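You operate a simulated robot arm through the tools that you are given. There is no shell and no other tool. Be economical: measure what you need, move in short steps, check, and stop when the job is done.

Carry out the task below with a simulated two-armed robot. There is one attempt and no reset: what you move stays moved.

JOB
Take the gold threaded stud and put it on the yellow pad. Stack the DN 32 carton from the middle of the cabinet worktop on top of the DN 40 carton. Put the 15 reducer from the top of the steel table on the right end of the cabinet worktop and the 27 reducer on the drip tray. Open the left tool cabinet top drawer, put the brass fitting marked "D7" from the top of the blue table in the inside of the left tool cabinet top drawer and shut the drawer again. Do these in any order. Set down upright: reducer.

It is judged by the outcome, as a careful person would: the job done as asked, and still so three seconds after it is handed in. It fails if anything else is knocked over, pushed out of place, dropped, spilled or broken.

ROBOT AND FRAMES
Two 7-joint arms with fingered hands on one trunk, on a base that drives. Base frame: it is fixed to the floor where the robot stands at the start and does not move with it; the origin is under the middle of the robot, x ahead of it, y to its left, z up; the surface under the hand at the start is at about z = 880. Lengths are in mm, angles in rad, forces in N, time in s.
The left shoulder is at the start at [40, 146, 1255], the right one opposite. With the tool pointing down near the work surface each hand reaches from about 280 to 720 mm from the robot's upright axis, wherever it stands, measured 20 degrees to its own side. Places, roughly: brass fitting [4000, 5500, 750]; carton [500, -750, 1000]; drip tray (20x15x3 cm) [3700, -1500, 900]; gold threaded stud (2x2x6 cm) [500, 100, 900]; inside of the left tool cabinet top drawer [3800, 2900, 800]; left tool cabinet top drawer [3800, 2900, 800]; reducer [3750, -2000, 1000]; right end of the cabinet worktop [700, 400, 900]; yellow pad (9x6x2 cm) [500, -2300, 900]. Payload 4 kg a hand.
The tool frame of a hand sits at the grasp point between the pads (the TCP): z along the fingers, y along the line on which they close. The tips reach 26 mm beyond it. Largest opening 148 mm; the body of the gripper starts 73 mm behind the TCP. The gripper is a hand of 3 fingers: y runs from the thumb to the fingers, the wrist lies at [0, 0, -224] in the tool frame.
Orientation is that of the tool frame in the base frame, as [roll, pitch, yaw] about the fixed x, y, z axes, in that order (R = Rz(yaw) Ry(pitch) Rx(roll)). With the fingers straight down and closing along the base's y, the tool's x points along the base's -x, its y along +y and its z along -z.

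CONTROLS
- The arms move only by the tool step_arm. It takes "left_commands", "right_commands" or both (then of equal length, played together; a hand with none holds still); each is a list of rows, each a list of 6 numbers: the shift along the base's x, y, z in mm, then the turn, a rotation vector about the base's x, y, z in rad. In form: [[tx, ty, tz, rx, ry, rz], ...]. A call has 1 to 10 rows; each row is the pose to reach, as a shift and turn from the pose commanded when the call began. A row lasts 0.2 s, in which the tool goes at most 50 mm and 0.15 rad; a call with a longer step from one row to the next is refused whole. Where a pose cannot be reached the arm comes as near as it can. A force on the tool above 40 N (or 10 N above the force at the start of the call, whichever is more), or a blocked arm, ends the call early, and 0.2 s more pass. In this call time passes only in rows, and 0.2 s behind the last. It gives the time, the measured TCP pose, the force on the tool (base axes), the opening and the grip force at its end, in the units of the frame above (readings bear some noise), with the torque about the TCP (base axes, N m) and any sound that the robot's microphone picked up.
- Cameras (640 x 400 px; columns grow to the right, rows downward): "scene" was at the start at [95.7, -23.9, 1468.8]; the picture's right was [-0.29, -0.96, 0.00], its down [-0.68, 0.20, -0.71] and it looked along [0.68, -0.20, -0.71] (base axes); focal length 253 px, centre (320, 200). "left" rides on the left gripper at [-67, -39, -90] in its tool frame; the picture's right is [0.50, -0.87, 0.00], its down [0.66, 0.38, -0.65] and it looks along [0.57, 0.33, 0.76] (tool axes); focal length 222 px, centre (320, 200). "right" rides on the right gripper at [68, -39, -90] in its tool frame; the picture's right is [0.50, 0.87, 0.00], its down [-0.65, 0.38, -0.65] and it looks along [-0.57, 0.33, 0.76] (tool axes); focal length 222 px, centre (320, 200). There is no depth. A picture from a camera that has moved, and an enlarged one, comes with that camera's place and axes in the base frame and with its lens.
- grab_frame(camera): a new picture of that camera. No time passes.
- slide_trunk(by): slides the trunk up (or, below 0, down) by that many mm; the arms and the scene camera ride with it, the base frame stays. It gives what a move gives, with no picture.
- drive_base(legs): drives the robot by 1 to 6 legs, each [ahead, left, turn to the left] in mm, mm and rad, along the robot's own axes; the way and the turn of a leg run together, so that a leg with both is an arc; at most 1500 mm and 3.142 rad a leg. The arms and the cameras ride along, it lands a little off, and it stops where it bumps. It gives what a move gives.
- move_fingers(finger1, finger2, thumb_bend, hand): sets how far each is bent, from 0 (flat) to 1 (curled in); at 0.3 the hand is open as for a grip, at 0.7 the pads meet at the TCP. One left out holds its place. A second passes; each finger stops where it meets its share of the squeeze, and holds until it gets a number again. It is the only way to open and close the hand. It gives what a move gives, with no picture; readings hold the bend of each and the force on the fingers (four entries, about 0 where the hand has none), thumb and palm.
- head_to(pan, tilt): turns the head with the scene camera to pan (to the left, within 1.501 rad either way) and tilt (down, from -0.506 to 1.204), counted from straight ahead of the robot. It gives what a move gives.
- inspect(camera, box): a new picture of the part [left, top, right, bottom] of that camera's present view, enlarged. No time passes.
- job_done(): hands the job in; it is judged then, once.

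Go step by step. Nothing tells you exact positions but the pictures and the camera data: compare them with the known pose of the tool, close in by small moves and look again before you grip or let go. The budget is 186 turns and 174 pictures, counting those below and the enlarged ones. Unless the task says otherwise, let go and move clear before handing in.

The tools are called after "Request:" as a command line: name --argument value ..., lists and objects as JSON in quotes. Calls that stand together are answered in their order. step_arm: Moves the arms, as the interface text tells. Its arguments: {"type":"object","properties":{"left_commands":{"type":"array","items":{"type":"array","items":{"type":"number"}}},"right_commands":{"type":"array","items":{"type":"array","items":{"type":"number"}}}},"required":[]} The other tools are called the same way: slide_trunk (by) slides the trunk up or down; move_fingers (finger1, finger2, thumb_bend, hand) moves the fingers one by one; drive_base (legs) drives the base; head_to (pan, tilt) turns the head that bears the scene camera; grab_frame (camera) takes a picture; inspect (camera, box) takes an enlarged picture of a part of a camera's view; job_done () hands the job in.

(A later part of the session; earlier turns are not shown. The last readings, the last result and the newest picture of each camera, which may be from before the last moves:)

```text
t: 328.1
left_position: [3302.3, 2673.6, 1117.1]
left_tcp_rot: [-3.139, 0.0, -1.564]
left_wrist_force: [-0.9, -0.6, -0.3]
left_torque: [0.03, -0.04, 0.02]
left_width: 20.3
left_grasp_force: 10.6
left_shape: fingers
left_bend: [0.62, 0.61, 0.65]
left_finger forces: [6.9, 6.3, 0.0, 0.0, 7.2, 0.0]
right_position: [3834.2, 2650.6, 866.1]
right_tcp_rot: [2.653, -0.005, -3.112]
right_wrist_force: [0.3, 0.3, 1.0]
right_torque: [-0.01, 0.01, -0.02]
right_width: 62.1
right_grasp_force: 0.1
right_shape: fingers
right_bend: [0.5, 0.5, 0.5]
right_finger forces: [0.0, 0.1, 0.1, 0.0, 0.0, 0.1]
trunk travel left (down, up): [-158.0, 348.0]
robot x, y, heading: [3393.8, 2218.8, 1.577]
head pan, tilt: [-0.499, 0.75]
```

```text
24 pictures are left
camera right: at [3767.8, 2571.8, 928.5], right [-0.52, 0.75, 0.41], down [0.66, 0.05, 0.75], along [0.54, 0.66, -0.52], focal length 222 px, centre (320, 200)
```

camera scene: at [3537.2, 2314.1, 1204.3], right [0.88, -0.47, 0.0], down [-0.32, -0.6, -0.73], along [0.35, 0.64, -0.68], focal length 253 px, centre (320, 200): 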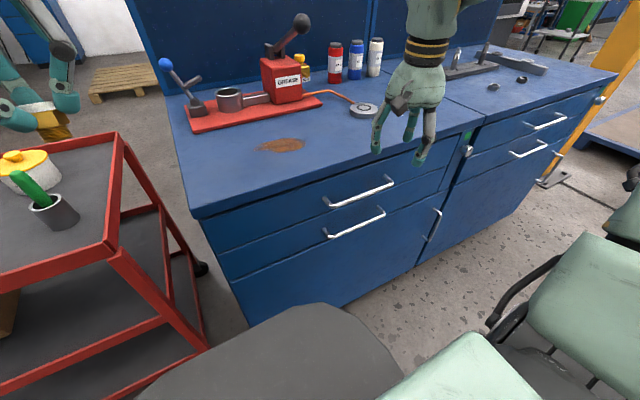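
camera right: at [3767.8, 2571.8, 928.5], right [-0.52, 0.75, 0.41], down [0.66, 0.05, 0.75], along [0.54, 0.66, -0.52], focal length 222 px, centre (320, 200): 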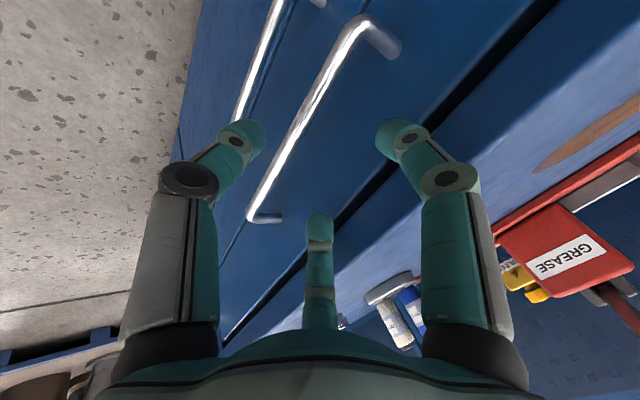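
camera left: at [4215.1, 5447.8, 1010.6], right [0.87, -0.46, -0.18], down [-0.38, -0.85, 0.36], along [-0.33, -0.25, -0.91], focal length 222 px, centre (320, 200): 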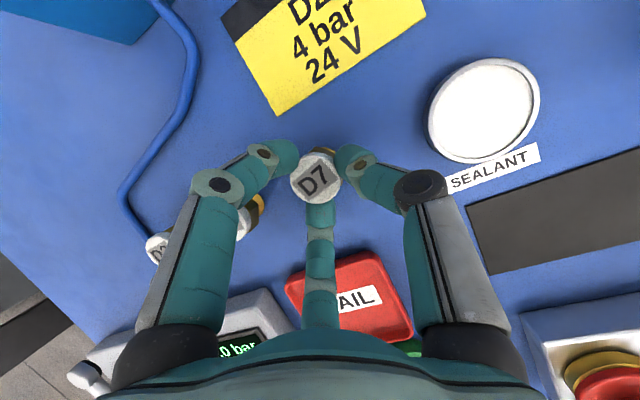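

The bar lies between thumb and the two fingers. Descending around it.

Request:
step_arm --right_commands '[[0, -3, -20, 0, 0, 0], [0, -6, -36, 0, 0, 0], [0, -6, -46, 0, 0, 0]]'

Request:
grab_frame --camera "right"

```text
t: 328.9
left_position: [3303.4, 2674.2, 1115.4]
left_tcp_rot: [3.141, 0.0, -1.563]
left_wrist_force: [1.2, 0.2, -0.4]
left_torque: [-0.03, 0.03, 0.0]
left_width: 20.1
left_grasp_force: 10.4
left_shape: fingers
left_bend: [0.62, 0.61, 0.65]
left_finger forces: [6.8, 6.4, 0.0, 0.0, 7.4, 0.0]
right_position: [3832.2, 2643.6, 820.3]
right_tcp_rot: [2.654, -0.006, -3.111]
right_wrist_force: [0.4, -0.3, 0.8]
right_torque: [0.01, 0.02, 0.0]
right_width: 62.1
right_grasp_force: 0.2
right_shape: fingers
right_bend: [0.5, 0.5, 0.5]
right_finger forces: [0.1, 0.0, 0.0, 0.0, 0.0, 0.0]
trunk travel left (down, up): [-158.0, 348.0]
robot x, y, heading: [3392.8, 2222.5, 1.573]
head pan, tilt: [-0.499, 0.75]
```

```text
23 pictures are left
camera right: at [3768.0, 2565.4, 884.1], right [-0.52, 0.75, 0.41], down [0.66, 0.05, 0.75], along [0.54, 0.66, -0.52], focal length 222 px, centre (320, 200)
```

right: 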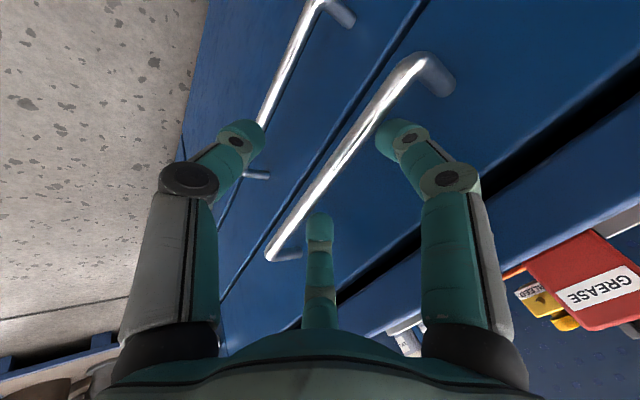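

No contact yet and fingers are on the face side of the bar. Closing on it.

Request:
move_fingers --hand "right" --finger1 0.72 --finger2 0.72 --thumb_bend 0.72

Request:
grab_frame --camera "right"

```text
t: 329.9
left_position: [3301.9, 2673.1, 1116.7]
left_tcp_rot: [-3.14, 0.002, -1.566]
left_wrist_force: [0.2, -0.5, -1.6]
left_torque: [-0.01, -0.01, -0.01]
left_width: 20.1
left_grasp_force: 10.6
left_shape: fingers
left_bend: [0.62, 0.61, 0.65]
left_finger forces: [6.8, 6.3, 0.1, 0.1, 7.3, 0.0]
right_position: [3832.1, 2643.7, 823.9]
right_tcp_rot: [2.651, -0.004, -3.111]
right_wrist_force: [0.4, 3.1, 12.9]
right_torque: [0.24, 0.01, -0.04]
right_width: 1.1
right_grasp_force: 9.2
right_shape: fingers
right_bend: [0.71, 0.71, 0.72]
right_finger forces: [7.3, 7.2, 0.0, 0.0, 3.7, 0.0]
trunk travel left (down, up): [-158.0, 348.0]
robot x, y, heading: [3396.4, 2218.6, 1.576]
head pan, tilt: [-0.499, 0.75]
```

```text
22 pictures are left
camera right: at [3766.9, 2565.1, 885.5], right [-0.52, 0.75, 0.41], down [0.66, 0.05, 0.75], along [0.54, 0.66, -0.52], focal length 222 px, centre (320, 200)
```

right: 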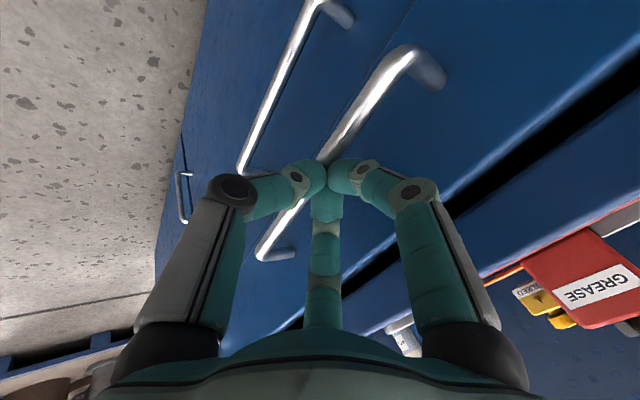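

The tips seem to have closed on top of the bar (upward push). I'll open, go 16 mm lower, and close again.

Request:
move_fingers --hand "right" --finger1 0.5 --finger2 0.5 --thumb_bend 0.5

Request:
step_arm --right_commands '[[0, 0, -9, 0, 0, 0], [0, 0, -18, 0, 0, 0]]'

Request:
move_fingers --hand "right" --finger1 0.72 --finger2 0.72 --thumb_bend 0.72

Request:
inspect --camera "right" --box '[220, 100, 440, 280]'

```text
t: 330.9
left_position: [3302.6, 2673.7, 1116.4]
left_tcp_rot: [-3.141, 0.003, -1.566]
left_wrist_force: [0.5, 0.1, -2.2]
left_torque: [0.01, 0.0, -0.01]
left_width: 20.2
left_grasp_force: 10.1
left_shape: fingers
left_bend: [0.62, 0.61, 0.65]
left_finger forces: [6.8, 6.4, 0.1, 0.0, 7.3, 0.1]
right_position: [3833.3, 2643.5, 822.7]
right_tcp_rot: [2.652, -0.007, -3.112]
right_wrist_force: [0.2, 0.1, 0.4]
right_torque: [-0.01, -0.01, -0.01]
right_width: 61.6
right_grasp_force: 0.1
right_shape: fingers
right_bend: [0.5, 0.5, 0.5]
right_finger forces: [0.0, 0.1, 0.1, 0.1, 0.0, 0.1]
trunk travel left (down, up): [-158.0, 348.0]
robot x, y, heading: [3394.4, 2222.1, 1.576]
head pan, tilt: [-0.499, 0.75]
```

```text
t: 331.5
left_position: [3302.8, 2673.2, 1115.5]
left_tcp_rot: [-3.141, 0.001, -1.567]
left_wrist_force: [0.0, -1.0, -1.1]
left_torque: [0.04, 0.02, -0.03]
left_width: 20.3
left_grasp_force: 10.2
left_shape: fingers
left_bend: [0.62, 0.61, 0.65]
left_finger forces: [6.8, 6.4, 0.0, 0.0, 7.3, 0.0]
right_position: [3833.1, 2644.5, 804.1]
right_tcp_rot: [2.655, -0.007, -3.112]
right_wrist_force: [-0.3, -1.4, -0.7]
right_torque: [-0.01, -0.02, 0.01]
right_width: 62.0
right_grasp_force: 0.1
right_shape: fingers
right_bend: [0.5, 0.5, 0.5]
right_finger forces: [0.1, 0.0, 0.0, 0.1, 0.0, 0.0]
trunk travel left (down, up): [-158.0, 348.0]
robot x, y, heading: [3398.2, 2221.8, 1.576]
head pan, tilt: [-0.499, 0.75]
```

```text
t: 332.5
left_position: [3303.3, 2673.8, 1117.7]
left_tcp_rot: [3.141, 0.0, -1.567]
left_wrist_force: [0.1, -0.6, -1.4]
left_torque: [0.01, 0.02, 0.01]
left_width: 20.2
left_grasp_force: 9.6
left_shape: fingers
left_bend: [0.62, 0.61, 0.65]
left_finger forces: [6.8, 6.3, 0.1, 0.0, 7.2, 0.1]
right_position: [3831.5, 2644.3, 803.7]
right_tcp_rot: [2.653, -0.008, -3.112]
right_wrist_force: [-2.2, -1.1, -4.0]
right_torque: [0.0, -0.01, 0.0]
right_width: 1.2
right_grasp_force: 4.6
right_shape: fingers
right_bend: [0.71, 0.71, 0.69]
right_finger forces: [2.6, 2.4, 0.0, 0.0, 4.8, 0.0]
trunk travel left (down, up): [-158.0, 348.0]
robot x, y, heading: [3393.2, 2220.8, 1.574]
head pan, tilt: [-0.499, 0.75]
```

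```text
2.22 times, centred on (330, 190) of right
camera zoom: at [3766.4, 2566.1, 866.6], right [-0.52, 0.75, 0.41], down [0.66, 0.05, 0.75], along [0.54, 0.66, -0.52], focal length 494 px, centre (298, 222)
```

zoom: 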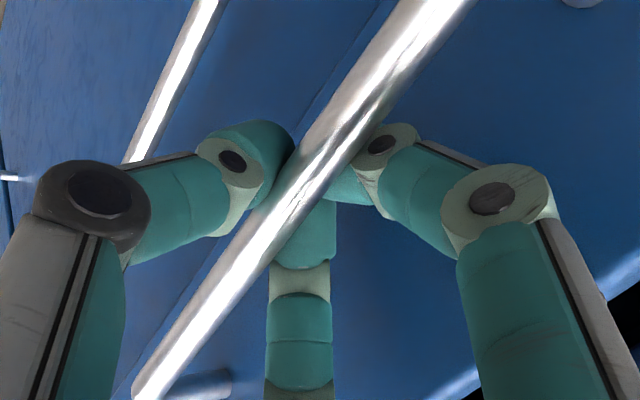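

The bar is now enclosed by the fingers. Driving back to pull the drawer open.

Request:
drive_base --legs '[[-270, 0, 0]]'

Request:
grab_frame --camera "scene"

```text
t: 334.4
left_position: [3302.7, 2402.6, 1117.7]
left_tcp_rot: [-3.141, 0.0, -1.566]
left_wrist_force: [0.9, 0.1, -1.4]
left_torque: [0.07, 0.02, -0.02]
left_width: 20.4
left_grasp_force: 10.2
left_shape: fingers
left_bend: [0.62, 0.61, 0.65]
left_finger forces: [6.8, 6.2, 0.0, 0.1, 7.3, 0.1]
right_position: [3833.1, 2373.7, 805.1]
right_tcp_rot: [2.649, -0.005, -3.112]
right_wrist_force: [-4.3, 2.4, -5.6]
right_torque: [0.0, 0.02, 0.01]
right_width: 1.6
right_grasp_force: 5.6
right_shape: fingers
right_bend: [0.71, 0.71, 0.69]
right_finger forces: [3.6, 3.4, 0.0, 0.0, 5.1, 0.0]
trunk travel left (down, up): [-158.0, 348.0]
robot x, y, heading: [3394.7, 1948.9, 1.576]
head pan, tilt: [-0.499, 0.75]
```

```text
20 pictures are left
camera scene: at [3432.1, 2041.8, 1204.3], right [0.88, -0.47, 0.0], down [-0.32, -0.6, -0.73], along [0.35, 0.64, -0.68], focal length 253 px, centre (320, 200)
```

scene: 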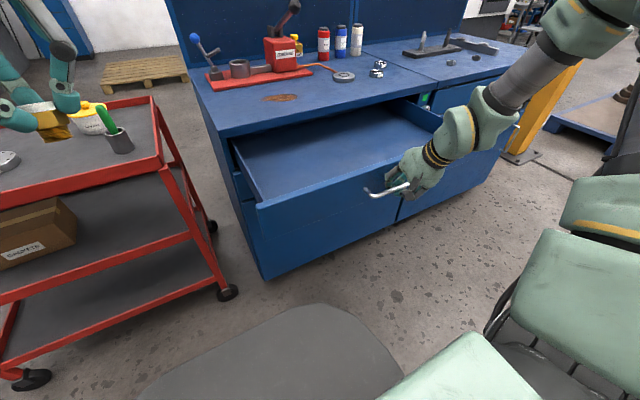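

The drawer is open and empty. Releasing the handle and raising the right hand clear.

Request:
move_fingers --hand "right" --finger1 0.5 --finger2 0.5 --thumb_bend 0.5

Request:
step_arm --right_commands '[[0, 0, 20, 0, 0, 0], [0, 0, 45, 0, 0, 0], [0, 0, 75, 0, 0, 0], [0, -25, 110, 0, 0, 0], [0, -55, 140, -0.1, 0, 0]]'

Request:
drive_base --legs '[[0, -470, 0]]'

Request:
head_to --pan 0.1 --tilt 0.9

Request:
grab_frame --camera "scene"

```text
t: 335.4
left_position: [3303.1, 2402.0, 1116.8]
left_tcp_rot: [-3.141, 0.001, -1.567]
left_wrist_force: [-0.3, -0.2, -1.5]
left_torque: [0.02, 0.02, -0.01]
left_width: 20.2
left_grasp_force: 10.7
left_shape: fingers
left_bend: [0.62, 0.61, 0.65]
left_finger forces: [6.8, 6.3, 0.0, 0.2, 7.3, 0.0]
right_position: [3833.1, 2375.0, 805.1]
right_tcp_rot: [2.652, -0.006, -3.112]
right_wrist_force: [0.0, -1.2, -0.1]
right_torque: [-0.08, 0.02, -0.01]
right_width: 61.2
right_grasp_force: 1.1
right_shape: fingers
right_bend: [0.5, 0.52, 0.5]
right_finger forces: [0.3, 1.6, 0.0, 0.0, 0.1, 0.0]
trunk travel left (down, up): [-158.0, 348.0]
robot x, y, heading: [3395.6, 1948.8, 1.576]
head pan, tilt: [-0.499, 0.75]
```

```text
t: 336.6
left_position: [3303.6, 2401.6, 1117.3]
left_tcp_rot: [3.141, 0.001, -1.565]
left_wrist_force: [0.7, 0.4, -0.9]
left_torque: [-0.02, -0.01, -0.03]
left_width: 20.2
left_grasp_force: 10.1
left_shape: fingers
left_bend: [0.62, 0.61, 0.65]
left_finger forces: [6.8, 6.3, 0.1, 0.0, 7.3, 0.0]
right_position: [3834.2, 2317.1, 947.0]
right_tcp_rot: [2.75, -0.008, -3.112]
right_wrist_force: [-0.7, 0.0, 0.7]
right_torque: [0.0, -0.01, -0.02]
right_width: 61.8
right_grasp_force: 0.0
right_shape: fingers
right_bend: [0.5, 0.5, 0.5]
right_finger forces: [0.0, 0.0, 0.0, 0.0, 0.0, 0.0]
trunk travel left (down, up): [-158.0, 348.0]
robot x, y, heading: [3395.4, 1947.8, 1.577]
head pan, tilt: [-0.499, 0.75]
```

```text
t: 339.4
left_position: [3767.6, 2405.5, 1116.7]
left_tcp_rot: [-3.141, 0.0, -1.558]
left_wrist_force: [0.7, 0.2, -1.1]
left_torque: [0.01, -0.02, 0.0]
left_width: 20.5
left_grasp_force: 10.2
left_shape: fingers
left_bend: [0.62, 0.61, 0.65]
left_finger forces: [6.8, 6.2, 0.0, 0.0, 7.3, 0.0]
right_position: [4298.7, 2326.6, 944.7]
right_tcp_rot: [2.752, -0.009, -3.106]
right_wrist_force: [-1.1, -0.1, -0.1]
right_torque: [-0.03, 0.02, 0.03]
right_width: 61.8
right_grasp_force: 0.0
right_shape: fingers
right_bend: [0.5, 0.5, 0.5]
right_finger forces: [0.0, 0.0, 0.0, 0.0, 0.0, 0.0]
trunk travel left (down, up): [-158.0, 348.0]
robot x, y, heading: [3863.4, 1953.9, 1.586]
head pan, tilt: [-0.499, 0.75]
```

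```text
t: 340.4
left_position: [3766.8, 2405.9, 1116.6]
left_tcp_rot: [3.141, -0.002, -1.556]
left_wrist_force: [1.2, 0.1, -0.9]
left_torque: [0.02, -0.02, -0.01]
left_width: 20.2
left_grasp_force: 10.0
left_shape: fingers
left_bend: [0.62, 0.61, 0.65]
left_finger forces: [6.8, 6.2, 0.0, 0.0, 7.3, 0.0]
right_position: [4297.5, 2326.3, 946.1]
right_tcp_rot: [2.752, -0.009, -3.105]
right_wrist_force: [0.1, -0.9, -0.6]
right_torque: [0.01, 0.01, 0.01]
right_width: 61.7
right_grasp_force: 0.1
right_shape: fingers
right_bend: [0.5, 0.5, 0.5]
right_finger forces: [0.0, 0.0, 0.1, 0.0, 0.0, 0.0]
trunk travel left (down, up): [-158.0, 348.0]
robot x, y, heading: [3863.0, 1957.3, 1.584]
head pan, tilt: [0.099, 0.901]
```

```text
19 pictures are left
camera scene: at [3852.0, 2048.4, 1192.4], right [0.99, 0.11, 0.0], down [0.09, -0.78, -0.62], along [-0.07, 0.62, -0.78], focal length 253 px, centre (320, 200)
```

scene: 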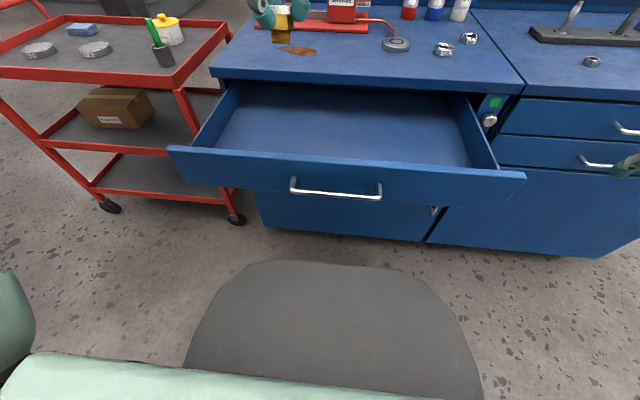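

Moving D7 into the drawer.

Request:
step_arm --left_commands '[[4, 42, 0, 0, 0, 0], [9, 85, 0, 0, 0, 0], [13, 124, -10, 0, 0, 0], [13, 124, -55, 0, 0, 0], [13, 124, -100, 0, 0, 0], [13, 124, -145, 0, 0, 0], [13, 124, -190, 0, 0, 0], [13, 124, -230, 0, 0, 0]]'

Request:
grab_frame --camera "left"

Request:
inspect --camera "scene" --box '[160, 40, 540, 220]'

```text
t: 342.2
left_position: [3782.6, 2538.7, 1065.3]
left_tcp_rot: [3.135, -0.025, -1.556]
left_wrist_force: [-0.9, 0.8, -1.4]
left_torque: [-0.01, 0.01, -0.02]
left_width: 19.9
left_grasp_force: 10.8
left_shape: fingers
left_bend: [0.62, 0.62, 0.66]
left_finger forces: [7.1, 6.5, 0.0, 0.0, 7.4, 0.0]
left hand out of reach, approached as far as the arm can: row 3, 4, 5, 6, 7, 8
right_position: [4298.9, 2325.5, 946.4]
right_tcp_rot: [2.749, -0.008, -3.105]
right_wrist_force: [-0.1, -0.3, 0.4]
right_torque: [0.02, 0.01, -0.02]
right_width: 61.7
right_grasp_force: 0.0
right_shape: fingers
right_bend: [0.5, 0.5, 0.5]
right_finger forces: [0.0, 0.0, 0.0, 0.1, 0.1, 0.0]
trunk travel left (down, up): [-158.0, 348.0]
robot x, y, heading: [3865.4, 1951.1, 1.584]
head pan, tilt: [0.099, 0.901]
```

```text
18 pictures are left
camera left: at [3824.3, 2608.6, 1151.1], right [0.87, -0.49, 0.01], down [-0.37, -0.64, 0.67], along [-0.32, -0.59, -0.74], focal length 222 px, centre (320, 200)
```

left: 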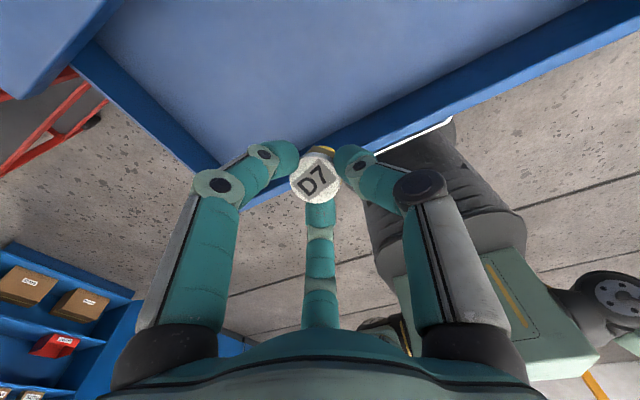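

```text
1.68 times, centred on (350, 130) of scene
camera zoom: at [3852.1, 2048.4, 1192.4], right [0.99, 0.11, 0.0], down [0.09, -0.78, -0.62], along [-0.07, 0.62, -0.78], focal length 426 px, centre (270, 318)
```

zoom: 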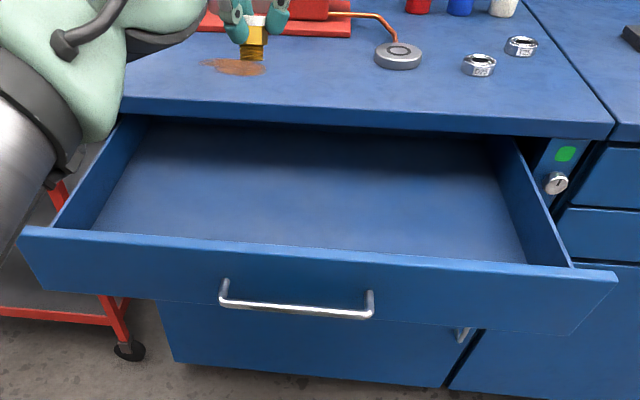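

The high path is out of reach; I'll pull back, lower to just above the drawer front, then extend and lower.

Request:
step_arm --left_commands '[[0, -45, 0, 0, 0, 0], [0, -90, 0, 0, 0, 0], [0, -125, -20, 0, 0, 0], [0, -125, -65, 0, 0, 0], [0, -125, -105, 0, 0, 0], [0, -85, -110, 0, 0, 0], [0, -45, -110, 0, 0, 0], [0, -10, -110, 0, 0, 0]]'

Request:
grab_frame --camera "left"

```text
t: 344.0
left_position: [3783.6, 2539.6, 1058.3]
left_tcp_rot: [3.141, -0.036, -1.556]
left_wrist_force: [0.1, 0.0, -0.8]
left_torque: [0.0, -0.01, -0.01]
left_width: 19.8
left_grasp_force: 9.7
left_shape: fingers
left_bend: [0.62, 0.62, 0.66]
left_finger forces: [7.1, 6.4, 0.0, 0.1, 7.4, 0.0]
left hand out of reach, approached as far as the arm can: row 1, 2, 3, 4, 5, 6, 7, 8
right_position: [4298.0, 2326.5, 944.8]
right_tcp_rot: [2.754, -0.007, -3.105]
right_wrist_force: [0.5, -0.2, -0.1]
right_torque: [-0.03, 0.0, 0.0]
right_width: 61.6
right_grasp_force: 0.1
right_shape: fingers
right_bend: [0.5, 0.5, 0.5]
right_finger forces: [0.1, 0.0, 0.1, 0.0, 0.0, 0.1]
trunk travel left (down, up): [-158.0, 348.0]
robot x, y, heading: [3866.4, 1952.9, 1.587]
head pan, tilt: [0.099, 0.901]
```

```text
16 pictures are left
camera left: at [3823.7, 2610.7, 1145.8], right [0.87, -0.49, 0.02], down [-0.37, -0.64, 0.68], along [-0.32, -0.6, -0.74], focal length 222 px, centre (320, 200)
```

left: 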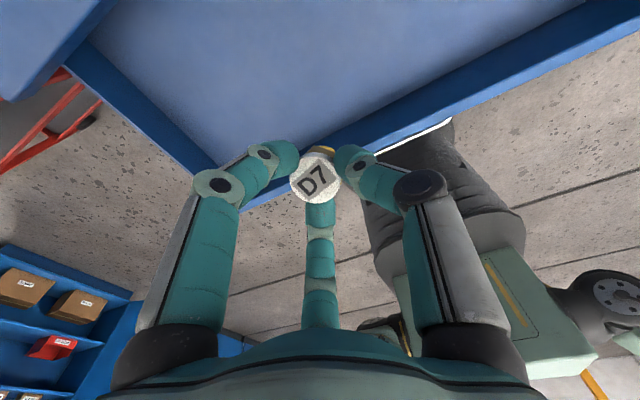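

The arm seems stuck at a joint limit; I'll reverse the way it came (up and back).

Request:
step_arm --left_commands '[[0, -20, 40, 0, 0, 0], [0, -60, 60, 0, 0, 0], [0, -100, 60, 0, 0, 0], [0, -140, 60, 0, 0, 0]]'

```text
t: 345.0
left_position: [3791.1, 2397.8, 1119.0]
left_tcp_rot: [-3.138, 0.003, -1.557]
left_wrist_force: [-0.2, -0.2, -1.3]
left_torque: [0.02, -0.03, -0.01]
left_width: 19.8
left_grasp_force: 10.2
left_shape: fingers
left_bend: [0.62, 0.62, 0.66]
left_finger forces: [6.8, 6.3, 0.0, 0.0, 7.0, 0.0]
right_position: [4298.4, 2324.9, 947.7]
right_tcp_rot: [2.749, -0.007, -3.106]
right_wrist_force: [-0.8, -0.1, 0.8]
right_torque: [0.01, -0.01, 0.0]
right_width: 61.5
right_grasp_force: 0.1
right_shape: fingers
right_bend: [0.5, 0.5, 0.5]
right_finger forces: [0.0, 0.0, 0.1, 0.1, 0.0, 0.1]
trunk travel left (down, up): [-158.0, 348.0]
robot x, y, heading: [3862.7, 1953.5, 1.584]
head pan, tilt: [0.099, 0.901]
```

Free again. Raising the trunk to the earlier working posture, then lowering and extending low.

Request:
slide_trunk --by 205

Request:
step_arm --left_commands '[[0, 0, -48, 0, 0, 0], [0, 0, -96, 0, 0, 0], [0, 0, -144, 0, 0, 0], [0, 0, -192, 0, 0, 0], [0, 0, -240, 0, 0, 0], [0, 0, -288, 0, 0, 0], [0, 0, -336, 0, 0, 0], [0, 0, -370, 0, 0, 0]]'

Request:
step_arm --left_commands '[[0, 45, 0, 0, 0, 0], [0, 90, 0, 0, 0, 0], [-5, 130, 0, 0, 0, 0]]'

Request:
grab_frame --camera "left"

```text
t: 347.2
left_position: [3792.9, 2399.9, 1321.2]
left_tcp_rot: [-3.141, 0.0, -1.556]
left_wrist_force: [0.7, 0.1, -1.4]
left_torque: [0.04, 0.01, 0.02]
left_width: 19.8
left_grasp_force: 9.8
left_shape: fingers
left_bend: [0.62, 0.62, 0.66]
left_finger forces: [6.8, 6.3, 0.0, 0.0, 7.1, 0.0]
right_position: [4297.4, 2325.2, 1150.3]
right_tcp_rot: [2.753, -0.007, -3.104]
right_wrist_force: [0.5, 0.1, -0.5]
right_torque: [-0.03, -0.02, -0.01]
right_width: 61.6
right_grasp_force: 0.1
right_shape: fingers
right_bend: [0.5, 0.5, 0.5]
right_finger forces: [0.0, 0.0, 0.1, 0.0, 0.0, 0.1]
trunk travel left (down, up): [-363.0, 143.0]
robot x, y, heading: [3863.9, 1955.1, 1.589]
head pan, tilt: [0.099, 0.901]
```

```text
t: 349.0
left_position: [3792.9, 2399.0, 950.2]
left_tcp_rot: [-3.139, 0.001, -1.557]
left_wrist_force: [-0.2, 0.0, -1.3]
left_torque: [0.01, 0.01, -0.01]
left_width: 19.3
left_grasp_force: 10.0
left_shape: fingers
left_bend: [0.62, 0.62, 0.66]
left_finger forces: [6.6, 6.2, 0.1, 0.0, 7.0, 0.1]
right_position: [4297.6, 2326.6, 1149.5]
right_tcp_rot: [2.752, -0.01, -3.105]
right_wrist_force: [-0.2, 0.0, -0.6]
right_torque: [0.0, -0.02, 0.02]
right_width: 61.8
right_grasp_force: 0.0
right_shape: fingers
right_bend: [0.5, 0.5, 0.5]
right_finger forces: [0.1, 0.0, 0.0, 0.0, 0.1, 0.0]
trunk travel left (down, up): [-363.0, 143.0]
robot x, y, heading: [3867.1, 1952.9, 1.588]
head pan, tilt: [0.099, 0.901]
```

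```text
t: 349.8
left_position: [3786.8, 2531.2, 949.7]
left_tcp_rot: [3.141, 0.001, -1.558]
left_wrist_force: [0.3, 1.0, -0.8]
left_torque: [-0.04, 0.04, -0.03]
left_width: 19.3
left_grasp_force: 9.8
left_shape: fingers
left_bend: [0.62, 0.62, 0.66]
left_finger forces: [6.8, 6.3, 0.0, 0.1, 7.0, 0.1]
right_position: [4298.6, 2326.7, 1149.6]
right_tcp_rot: [2.751, -0.009, -3.106]
right_wrist_force: [0.1, -0.3, 0.3]
right_torque: [0.0, -0.01, -0.01]
right_width: 61.8
right_grasp_force: 0.1
right_shape: fingers
right_bend: [0.5, 0.5, 0.5]
right_finger forces: [0.0, 0.0, 0.0, 0.0, 0.0, 0.0]
trunk travel left (down, up): [-363.0, 143.0]
robot x, y, heading: [3860.1, 1950.8, 1.583]
head pan, tilt: [0.099, 0.901]
```

```text
15 pictures are left
camera left: at [3826.5, 2600.8, 1038.3], right [0.87, -0.49, 0.0], down [-0.37, -0.66, 0.65], along [-0.32, -0.57, -0.76], focal length 222 px, centre (320, 200)
```

left: 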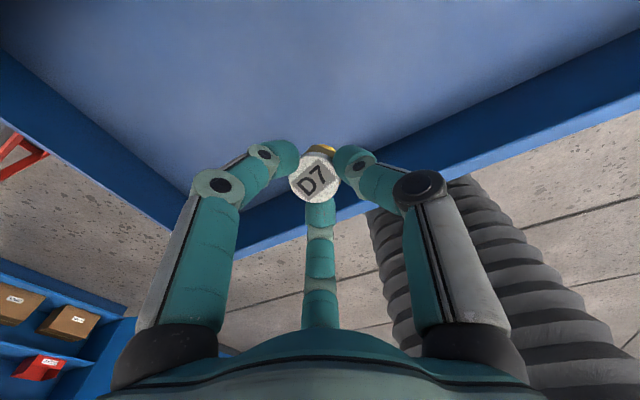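

D7 is above the drawer's interior. Lowering.

Request:
step_arm --left_commands '[[0, 3, -40, 0, 0, 0], [0, 5, -70, 0, 0, 0], [0, 5, -90, 0, 0, 0]]'

Request:
step_arm --left_commands '[[0, 0, -6, 0, 0, 0], [0, 0, -12, 0, 0, 0]]'

Request:
inspect --camera "left" --box '[120, 60, 520, 310]'

```text
t: 350.6
left_position: [3786.9, 2536.1, 861.2]
left_tcp_rot: [-3.14, 0.0, -1.556]
left_wrist_force: [0.1, 0.5, -1.6]
left_torque: [0.0, 0.01, 0.01]
left_width: 19.3
left_grasp_force: 10.1
left_shape: fingers
left_bend: [0.62, 0.62, 0.66]
left_finger forces: [6.7, 6.2, 0.0, 0.1, 7.0, 0.1]
right_position: [4297.8, 2326.6, 1148.6]
right_tcp_rot: [2.753, -0.008, -3.105]
right_wrist_force: [-0.9, 0.5, 0.8]
right_torque: [-0.01, -0.01, 0.02]
right_width: 61.6
right_grasp_force: 0.0
right_shape: fingers
right_bend: [0.5, 0.5, 0.5]
right_finger forces: [0.0, 0.0, 0.1, 0.0, 0.1, 0.0]
trunk travel left (down, up): [-363.0, 143.0]
robot x, y, heading: [3862.8, 1950.4, 1.586]
head pan, tilt: [0.099, 0.901]
```

```text
t: 351.2
left_position: [3787.4, 2534.6, 849.5]
left_tcp_rot: [3.142, -0.001, -1.557]
left_wrist_force: [-0.4, -0.2, -1.7]
left_torque: [0.01, 0.0, -0.01]
left_width: 19.5
left_grasp_force: 9.6
left_shape: fingers
left_bend: [0.62, 0.62, 0.66]
left_finger forces: [6.7, 6.3, 0.0, 0.1, 7.0, 0.0]
right_position: [4299.0, 2327.5, 1148.9]
right_tcp_rot: [2.75, -0.008, -3.105]
right_wrist_force: [0.2, 0.1, 0.0]
right_torque: [-0.01, -0.01, 0.01]
right_width: 61.7
right_grasp_force: 0.1
right_shape: fingers
right_bend: [0.5, 0.5, 0.5]
right_finger forces: [0.0, 0.0, 0.0, 0.0, 0.1, 0.0]
trunk travel left (down, up): [-363.0, 143.0]
robot x, y, heading: [3865.9, 1952.3, 1.58]
head pan, tilt: [0.099, 0.901]
```

```text
1.60 times, centred on (320, 185) of left
camera zoom: at [3826.9, 2602.9, 938.8], right [0.87, -0.49, 0.0], down [-0.37, -0.66, 0.65], along [-0.32, -0.57, -0.76], focal length 355 px, centre (320, 224)
```

zoom: 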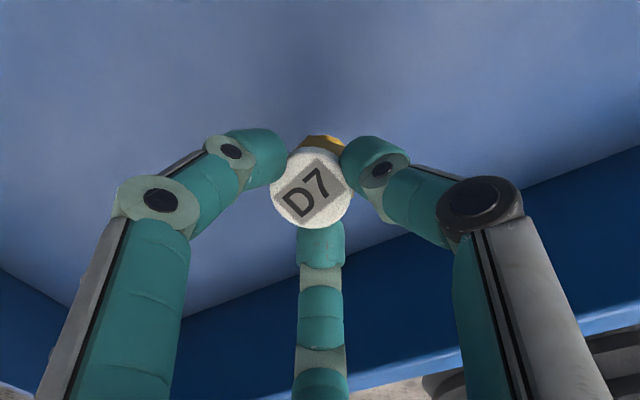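

Request:
step_arm --left_commands '[[0, 0, -5, 0, 0, 0], [0, 0, -10, 0, 0, 0]]'

Request:
step_arm --left_commands '[[0, 0, -4, 0, 0, 0], [0, 0, -8, 0, 0, 0]]'

```text
t: 351.8
left_position: [3786.7, 2534.9, 839.8]
left_tcp_rot: [-3.141, -0.002, -1.556]
left_wrist_force: [0.7, 0.8, -1.7]
left_torque: [0.0, -0.02, 0.03]
left_width: 19.6
left_grasp_force: 10.0
left_shape: fingers
left_bend: [0.62, 0.62, 0.66]
left_finger forces: [6.7, 6.1, 0.0, 0.1, 7.1, 0.0]
right_position: [4298.2, 2325.0, 1149.8]
right_tcp_rot: [2.751, -0.009, -3.105]
right_wrist_force: [0.4, -0.2, 0.0]
right_torque: [0.03, -0.01, 0.04]
right_width: 61.5
right_grasp_force: 0.0
right_shape: fingers
right_bend: [0.5, 0.5, 0.5]
right_finger forces: [0.0, 0.0, 0.1, 0.0, 0.0, 0.1]
trunk travel left (down, up): [-363.0, 143.0]
robot x, y, heading: [3864.8, 1954.7, 1.586]
head pan, tilt: [0.099, 0.901]
```

```text
t: 352.4
left_position: [3788.3, 2535.3, 830.4]
left_tcp_rot: [3.141, 0.001, -1.556]
left_wrist_force: [0.2, -0.5, -1.5]
left_torque: [-0.01, -0.01, -0.02]
left_width: 19.5
left_grasp_force: 9.6
left_shape: fingers
left_bend: [0.62, 0.62, 0.66]
left_finger forces: [6.6, 6.2, 0.1, 0.0, 7.0, 0.0]
right_position: [4297.4, 2325.3, 1148.8]
right_tcp_rot: [2.752, -0.009, -3.105]
right_wrist_force: [-0.2, -0.6, -0.7]
right_torque: [0.01, 0.02, -0.01]
right_width: 61.8
right_grasp_force: 0.1
right_shape: fingers
right_bend: [0.5, 0.5, 0.5]
right_finger forces: [0.1, 0.0, 0.0, 0.1, 0.0, 0.0]
trunk travel left (down, up): [-363.0, 143.0]
robot x, y, heading: [3863.5, 1953.4, 1.585]
head pan, tilt: [0.099, 0.901]
```

Request:
step_arm --left_commands '[[0, 0, -4, 0, 0, 0], [0, 0, -8, 0, 0, 0]]'

Request:
step_arm --left_commands '[[0, 0, -3, 0, 0, 0], [0, 0, -6, 0, 0, 0]]'

```text
t: 353.0
left_position: [3788.1, 2534.7, 822.9]
left_tcp_rot: [-3.14, 0.001, -1.558]
left_wrist_force: [-0.7, 1.1, -0.9]
left_torque: [-0.03, -0.01, 0.02]
left_width: 19.6
left_grasp_force: 10.0
left_shape: fingers
left_bend: [0.62, 0.62, 0.66]
left_finger forces: [6.6, 6.1, 0.0, 0.0, 7.0, 0.0]
right_position: [4297.8, 2326.2, 1149.1]
right_tcp_rot: [2.752, -0.008, -3.105]
right_wrist_force: [0.6, -0.1, -1.7]
right_torque: [-0.03, -0.01, -0.01]
right_width: 61.7
right_grasp_force: 0.0
right_shape: fingers
right_bend: [0.5, 0.5, 0.5]
right_finger forces: [0.1, 0.1, 0.0, 0.1, 0.1, 0.1]
trunk travel left (down, up): [-363.0, 143.0]
robot x, y, heading: [3861.8, 1954.7, 1.583]
head pan, tilt: [0.099, 0.901]
```

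```text
t: 353.6
left_position: [3787.2, 2535.4, 817.4]
left_tcp_rot: [3.141, 0.001, -1.558]
left_wrist_force: [-0.3, 0.0, -1.7]
left_torque: [-0.02, 0.0, 0.02]
left_width: 19.8
left_grasp_force: 10.3
left_shape: fingers
left_bend: [0.62, 0.62, 0.66]
left_finger forces: [6.6, 6.1, 0.1, 0.1, 7.0, 0.0]
right_position: [4298.9, 2325.2, 1150.8]
right_tcp_rot: [2.751, -0.009, -3.103]
right_wrist_force: [0.0, -0.3, -0.3]
right_torque: [-0.02, 0.03, 0.0]
right_width: 61.7
right_grasp_force: 0.1
right_shape: fingers
right_bend: [0.5, 0.5, 0.5]
right_finger forces: [0.0, 0.0, 0.1, 0.0, 0.0, 0.0]
trunk travel left (down, up): [-363.0, 143.0]
robot x, y, heading: [3862.4, 1958.4, 1.588]
head pan, tilt: [0.099, 0.901]
```

Request:
step_arm --left_commands '[[0, 0, -4, 0, 0, 0], [0, 0, -8, 0, 0, 0]]'

Request:
step_arm --left_commands '[[0, 0, -4, 0, 0, 0], [0, 0, -8, 0, 0, 0]]'

Request:
grab_frame --camera "left"

```text
t: 354.2
left_position: [3786.8, 2534.0, 809.7]
left_tcp_rot: [3.141, 0.002, -1.558]
left_wrist_force: [1.4, -1.3, 6.1]
left_torque: [-0.04, -0.02, -0.02]
left_width: 17.8
left_grasp_force: 11.2
left_shape: fingers
left_bend: [0.63, 0.62, 0.67]
left_finger forces: [6.3, 7.6, 0.0, 0.0, 8.1, 0.0]
right_position: [4298.1, 2325.2, 1149.4]
right_tcp_rot: [2.75, -0.01, -3.105]
right_wrist_force: [-0.3, 0.0, 0.1]
right_torque: [0.01, -0.02, -0.02]
right_width: 61.6
right_grasp_force: 0.0
right_shape: fingers
right_bend: [0.5, 0.5, 0.5]
right_finger forces: [0.0, 0.0, 0.1, 0.1, 0.0, 0.1]
trunk travel left (down, up): [-363.0, 143.0]
robot x, y, heading: [3865.2, 1950.4, 1.588]
head pan, tilt: [0.099, 0.901]
```

```text
t: 354.8
left_position: [3788.5, 2534.7, 803.2]
left_tcp_rot: [-3.14, 0.001, -1.558]
left_wrist_force: [-0.4, -2.7, 16.6]
left_torque: [-0.05, 0.08, -0.05]
left_width: 17.4
left_grasp_force: 13.2
left_shape: fingers
left_bend: [0.63, 0.62, 0.67]
left_finger forces: [8.6, 9.8, 0.0, 0.0, 8.4, 0.1]
right_position: [4298.8, 2325.1, 1150.9]
right_tcp_rot: [2.75, -0.01, -3.102]
right_wrist_force: [-0.6, 0.7, 0.0]
right_torque: [-0.04, 0.02, 0.02]
right_width: 61.8
right_grasp_force: 0.0
right_shape: fingers
right_bend: [0.5, 0.5, 0.5]
right_finger forces: [0.1, 0.1, 0.1, 0.1, 0.1, 0.0]
trunk travel left (down, up): [-363.0, 143.0]
robot x, y, heading: [3860.1, 1953.3, 1.582]
head pan, tilt: [0.099, 0.901]
```

```text
13 pictures are left
camera left: at [3827.7, 2602.9, 892.2], right [0.87, -0.49, 0.0], down [-0.37, -0.66, 0.65], along [-0.32, -0.57, -0.76], focal length 222 px, centre (320, 200)
```

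left: 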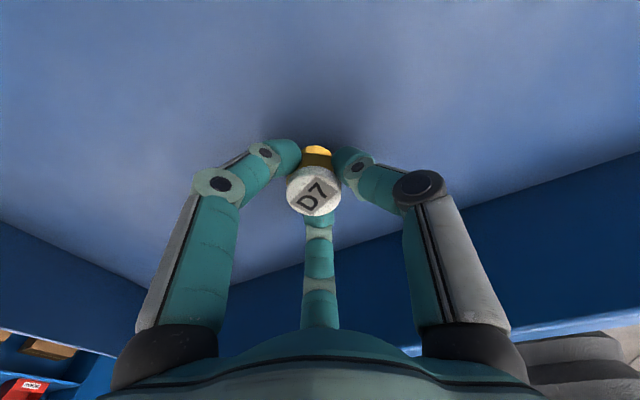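

Contact with the drawer floor. Releasing D7 and rising.

Request:
move_fingers --hand "left" --finger1 0.58 --finger2 0.58 --thumb_bend 0.6

Request:
move_fingers --hand "left" --finger1 0.46 --finger2 0.46 --thumb_bend 0.46

Request:
step_arm --left_commands '[[0, 0, 30, 0, 0, 0], [0, 0, 70, 0, 0, 0], [0, 0, 115, 0, 0, 0], [0, 0, 160, 0, 0, 0]]'

Request:
grab_frame --camera "left"

```text
t: 355.8
left_position: [3787.6, 2535.4, 802.1]
left_tcp_rot: [3.141, -0.001, -1.557]
left_wrist_force: [-0.7, 0.0, -0.2]
left_torque: [0.02, -0.01, -0.02]
left_width: 34.0
left_grasp_force: 0.0
left_shape: fingers
left_bend: [0.57, 0.57, 0.6]
left_finger forces: [0.0, 0.0, 0.0, 0.0, 0.0, 0.1]
right_position: [4297.5, 2325.9, 1150.9]
right_tcp_rot: [2.751, -0.009, -3.105]
right_wrist_force: [0.1, -0.4, 0.2]
right_torque: [-0.05, -0.02, 0.02]
right_width: 61.5
right_grasp_force: 0.1
right_shape: fingers
right_bend: [0.5, 0.5, 0.5]
right_finger forces: [0.1, 0.0, 0.0, 0.0, 0.0, 0.0]
trunk travel left (down, up): [-363.0, 143.0]
robot x, y, heading: [3859.9, 1952.6, 1.588]
head pan, tilt: [0.099, 0.901]
```

```text
t: 356.8
left_position: [3787.9, 2534.8, 802.4]
left_tcp_rot: [3.141, 0.001, -1.557]
left_wrist_force: [-0.4, -0.6, 0.3]
left_torque: [0.02, 0.01, 0.0]
left_width: 74.7
left_grasp_force: 0.1
left_shape: fingers
left_bend: [0.46, 0.46, 0.46]
left_finger forces: [0.0, 0.0, 0.0, 0.1, 0.0, 0.0]
right_position: [4299.5, 2326.4, 1150.0]
right_tcp_rot: [2.751, -0.01, -3.104]
right_wrist_force: [0.1, 0.2, 0.1]
right_torque: [-0.02, 0.01, -0.01]
right_width: 61.7
right_grasp_force: 0.1
right_shape: fingers
right_bend: [0.5, 0.5, 0.5]
right_finger forces: [0.1, 0.1, 0.0, 0.0, 0.0, 0.0]
trunk travel left (down, up): [-363.0, 143.0]
robot x, y, heading: [3864.1, 1958.1, 1.585]
head pan, tilt: [0.099, 0.901]
```

```text
t: 357.8
left_position: [3789.0, 2533.5, 962.8]
left_tcp_rot: [3.141, 0.001, -1.558]
left_wrist_force: [-1.2, -0.3, 0.2]
left_torque: [0.01, 0.0, -0.02]
left_width: 74.9
left_grasp_force: 0.2
left_shape: fingers
left_bend: [0.46, 0.46, 0.46]
left_finger forces: [0.0, 0.0, 0.0, 0.1, 0.0, 0.1]
right_position: [4299.4, 2324.4, 1149.7]
right_tcp_rot: [2.751, -0.009, -3.107]
right_wrist_force: [-0.3, 0.4, 0.9]
right_torque: [0.02, -0.02, 0.01]
right_width: 61.8
right_grasp_force: 0.0
right_shape: fingers
right_bend: [0.5, 0.5, 0.5]
right_finger forces: [0.0, 0.1, 0.1, 0.0, 0.1, 0.0]
trunk travel left (down, up): [-363.0, 143.0]
robot x, y, heading: [3860.1, 1953.8, 1.585]
head pan, tilt: [0.099, 0.901]
```

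```text
12 pictures are left
camera left: at [3829.1, 2601.0, 1052.3], right [0.87, -0.49, 0.0], down [-0.37, -0.66, 0.65], along [-0.32, -0.57, -0.76], focal length 222 px, centre (320, 200)
```

left: 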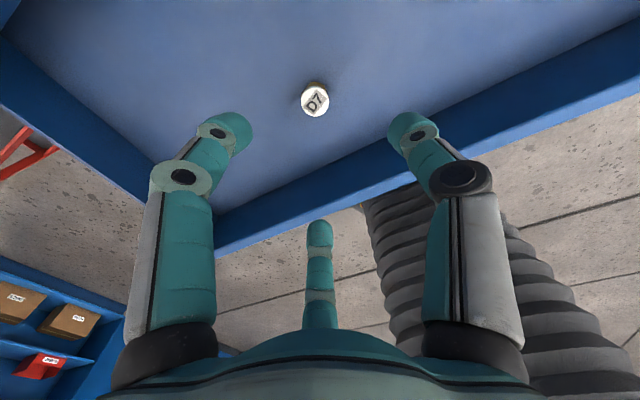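

D7 stands in the drawer. Now I'll make a fist with the left hand in front of the handle and drive forward to shut the drawer.

Request:
step_arm --left_commands '[[10, -45, 10, 0, 0, 0], [22, -93, 10, 0, 0, 0], [34, -140, 10, 0, 0, 0], [45, -188, 10, 0, 0, 0]]'

Request:
move_fingers --hand "left" --finger1 0.75 --finger2 0.75 --thumb_bend 0.75

Request:
step_arm --left_commands '[[0, 0, -45, 0, 0, 0], [0, 0, -90, 0, 0, 0], [0, 0, -125, 0, 0, 0], [0, 0, -148, 0, 0, 0]]'

Request:
grab_frame --camera "scene"

```text
t: 358.8
left_position: [3833.5, 2343.5, 974.6]
left_tcp_rot: [3.141, 0.003, -1.554]
left_wrist_force: [-0.6, -0.5, -0.7]
left_torque: [0.0, 0.01, 0.02]
left_width: 74.8
left_grasp_force: 0.0
left_shape: fingers
left_bend: [0.46, 0.46, 0.46]
left_finger forces: [0.1, 0.0, 0.0, 0.1, 0.0, 0.0]
right_position: [4298.7, 2325.6, 1150.5]
right_tcp_rot: [2.75, -0.01, -3.107]
right_wrist_force: [0.5, 0.4, -0.1]
right_torque: [0.0, -0.01, 0.04]
right_width: 61.7
right_grasp_force: 0.1
right_shape: fingers
right_bend: [0.5, 0.5, 0.5]
right_finger forces: [0.0, 0.0, 0.0, 0.0, 0.1, 0.0]
trunk travel left (down, up): [-363.0, 143.0]
robot x, y, heading: [3863.3, 1956.8, 1.587]
head pan, tilt: [0.099, 0.901]
```

```text
t: 359.8
left_position: [3832.0, 2344.2, 973.2]
left_tcp_rot: [3.141, 0.001, -1.557]
left_wrist_force: [-0.7, 0.0, 0.5]
left_torque: [-0.01, -0.03, 0.01]
left_width: 0.0
left_grasp_force: 0.1
left_shape: fingers
left_bend: [0.73, 0.73, 0.72]
left_finger forces: [0.1, 0.0, 0.1, 0.0, 0.1, 0.0]
right_position: [4298.4, 2325.1, 1150.1]
right_tcp_rot: [2.75, -0.01, -3.105]
right_wrist_force: [0.2, -0.2, -0.3]
right_torque: [-0.01, -0.02, 0.01]
right_width: 61.9
right_grasp_force: 0.0
right_shape: fingers
right_bend: [0.5, 0.5, 0.5]
right_finger forces: [0.0, 0.1, 0.0, 0.1, 0.0, 0.0]
trunk travel left (down, up): [-363.0, 143.0]
robot x, y, heading: [3862.1, 1952.9, 1.584]
head pan, tilt: [0.099, 0.901]
```

```text
t: 360.8
left_position: [3833.9, 2346.9, 822.9]
left_tcp_rot: [-3.14, 0.0, -1.556]
left_wrist_force: [0.2, 0.4, 0.4]
left_torque: [-0.02, 0.01, 0.01]
left_width: 0.0
left_grasp_force: 0.0
left_shape: fingers
left_bend: [0.73, 0.73, 0.72]
left_finger forces: [0.0, 0.0, 0.0, 0.0, 0.0, 0.0]
right_position: [4297.9, 2325.8, 1149.4]
right_tcp_rot: [2.753, -0.007, -3.105]
right_wrist_force: [0.0, 0.5, 0.2]
right_torque: [-0.02, -0.01, -0.02]
right_width: 61.6
right_grasp_force: 0.0
right_shape: fingers
right_bend: [0.5, 0.5, 0.5]
right_finger forces: [0.0, 0.0, 0.1, 0.0, 0.0, 0.1]
trunk travel left (down, up): [-363.0, 143.0]
robot x, y, heading: [3860.7, 1958.0, 1.584]
head pan, tilt: [0.099, 0.901]
```

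```text
11 pictures are left
camera scene: at [3851.8, 2048.8, 1396.3], right [0.99, 0.11, 0.0], down [0.09, -0.78, -0.62], along [-0.07, 0.62, -0.78], focal length 253 px, centre (320, 200)
```

scene: 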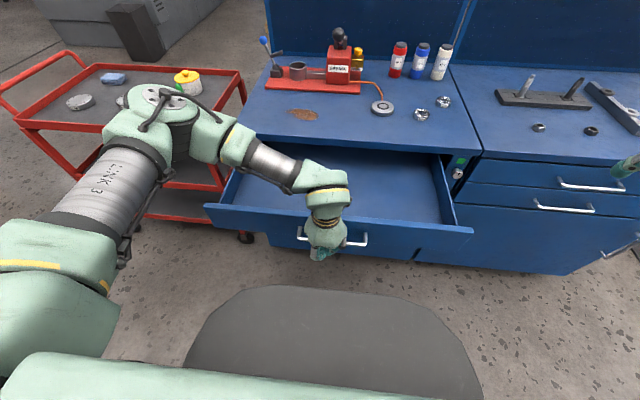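

The fist is just in front of the handle. Driving forward to push the drawer shut.

Request:
drive_base --legs '[[150, 0, 0], [125, 0, 0]]'

Request:
grab_frame --camera "scene"

```text
t: 363.0
left_position: [3825.7, 2619.3, 823.9]
left_tcp_rot: [3.141, 0.003, -1.55]
left_wrist_force: [-0.1, -0.4, 0.0]
left_torque: [0.02, 0.01, 0.0]
left_width: 0.0
left_grasp_force: 0.0
left_shape: fingers
left_bend: [0.74, 0.73, 0.72]
left_finger forces: [0.0, 0.0, 0.1, 0.0, 0.0, 0.0]
right_position: [4289.5, 2599.6, 1149.6]
right_tcp_rot: [2.749, -0.008, -3.096]
right_wrist_force: [0.6, -0.1, -0.8]
right_torque: [0.02, 0.02, 0.01]
right_width: 61.7
right_grasp_force: 0.0
right_shape: fingers
right_bend: [0.5, 0.5, 0.5]
right_finger forces: [0.0, 0.0, 0.0, 0.0, 0.0, 0.0]
trunk travel left (down, up): [-363.0, 143.0]
robot x, y, heading: [3858.6, 2224.4, 1.593]
head pan, tilt: [0.099, 0.901]
```

```text
10 pictures are left
camera scene: at [3846.3, 2319.2, 1396.4], right [0.99, 0.12, 0.0], down [0.09, -0.78, -0.62], along [-0.08, 0.62, -0.78], focal length 253 px, centre (320, 200)
```

scene: 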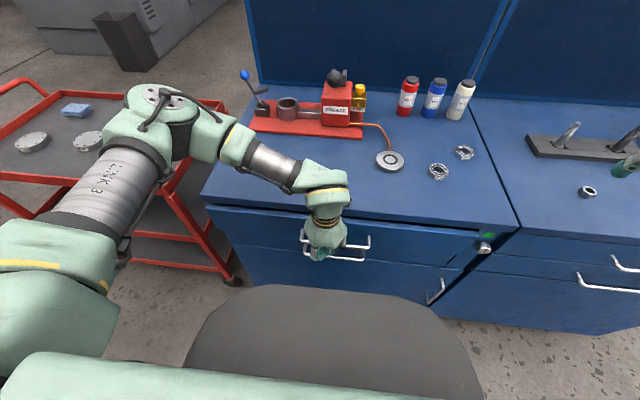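

Nearly shut; pushing the rest gently with the arm.

Request:
step_arm --left_commands '[[0, 8, 0, 0, 0, 0], [0, 16, 0, 0, 0, 0], [0, 24, 0, 0, 0, 0], [0, 32, 0, 0, 0, 0]]'

Request:
inspect --camera "scene" --box '[190, 170, 530, 330]'

```text
t: 364.0
left_position: [3825.2, 2651.0, 824.0]
left_tcp_rot: [3.141, 0.001, -1.551]
left_wrist_force: [-0.3, -0.8, 2.9]
left_torque: [0.0, 0.02, -0.01]
left_width: 0.0
left_grasp_force: 0.1
left_shape: fingers
left_bend: [0.74, 0.73, 0.72]
left_finger forces: [0.1, 0.1, 0.1, 0.1, 0.1, 0.0]
right_position: [4290.7, 2601.7, 1149.9]
right_tcp_rot: [2.75, -0.008, -3.097]
right_wrist_force: [-0.1, 0.4, 0.5]
right_torque: [-0.01, 0.0, 0.01]
right_width: 61.7
right_grasp_force: 0.1
right_shape: fingers
right_bend: [0.5, 0.5, 0.5]
right_finger forces: [0.1, 0.0, 0.0, 0.0, 0.0, 0.0]
trunk travel left (down, up): [-363.0, 143.0]
robot x, y, heading: [3856.4, 2226.6, 1.59]
head pan, tilt: [0.099, 0.901]
```

```text
1.88 times, centred on (360, 250) of scene
camera zoom: at [3846.2, 2320.7, 1396.3], right [0.99, 0.12, 0.0], down [0.09, -0.78, -0.62], along [-0.08, 0.62, -0.78], focal length 476 px, centre (245, 106)
```

zoom: 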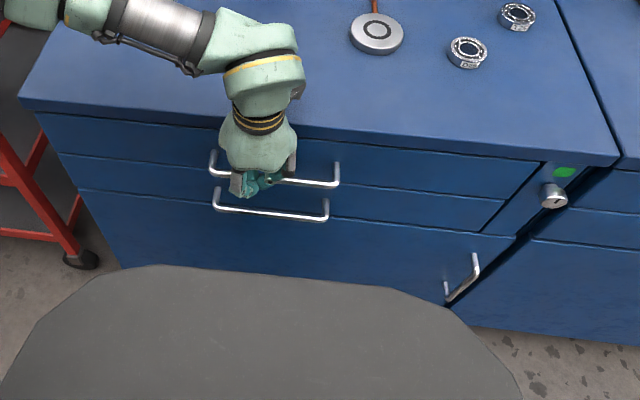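

Request:
step_arm --left_commands '[[0, 7, 0, 0, 0, 0], [0, 14, 0, 0, 0, 0], [0, 20, 0, 0, 0, 0]]'

Request:
inspect --camera "scene" --box '[190, 190, 530, 290]'

```text
t: 364.7
left_position: [3824.6, 2654.4, 824.0]
left_tcp_rot: [3.138, -0.024, -1.551]
left_wrist_force: [-2.9, -26.8, 16.3]
left_torque: [1.52, 0.14, 0.57]
left_width: 0.1
left_grasp_force: 21.2
left_shape: fingers
left_bend: [0.74, 0.73, 0.72]
left_finger forces: [43.0, 0.0, 0.0, 0.0, 0.1, 0.0]
right_position: [4290.8, 2599.3, 1151.7]
right_tcp_rot: [2.749, -0.007, -3.096]
right_wrist_force: [-0.6, 0.6, -0.1]
right_torque: [-0.06, 0.04, 0.03]
right_width: 61.7
right_grasp_force: 0.0
right_shape: fingers
right_bend: [0.5, 0.5, 0.5]
right_finger forces: [0.1, 0.0, 0.1, 0.0, 0.0, 0.0]
trunk travel left (down, up): [-363.0, 143.0]
robot x, y, heading: [3860.3, 2226.9, 1.598]
head pan, tilt: [0.099, 0.901]
stopped in row 3 (left hand): the force on the tool passed its limit at 45 N (the readings are from after the stop); the commanded pose is now the measured one
```

```text
1.88 times, centred on (360, 240) of scene
camera zoom: at [3845.9, 2317.1, 1396.7], right [0.99, 0.12, 0.0], down [0.1, -0.78, -0.62], along [-0.08, 0.62, -0.78], focal length 476 px, centre (245, 125)
```

zoom: 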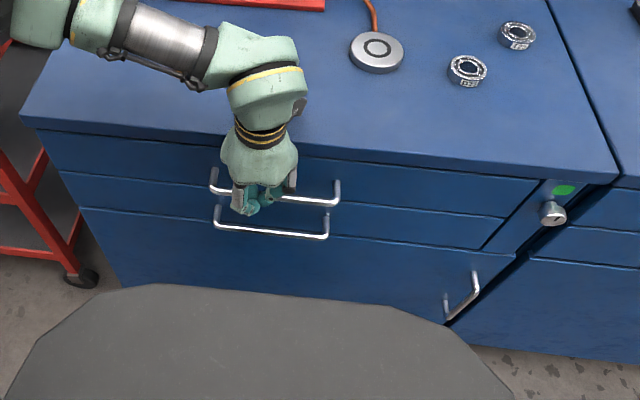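

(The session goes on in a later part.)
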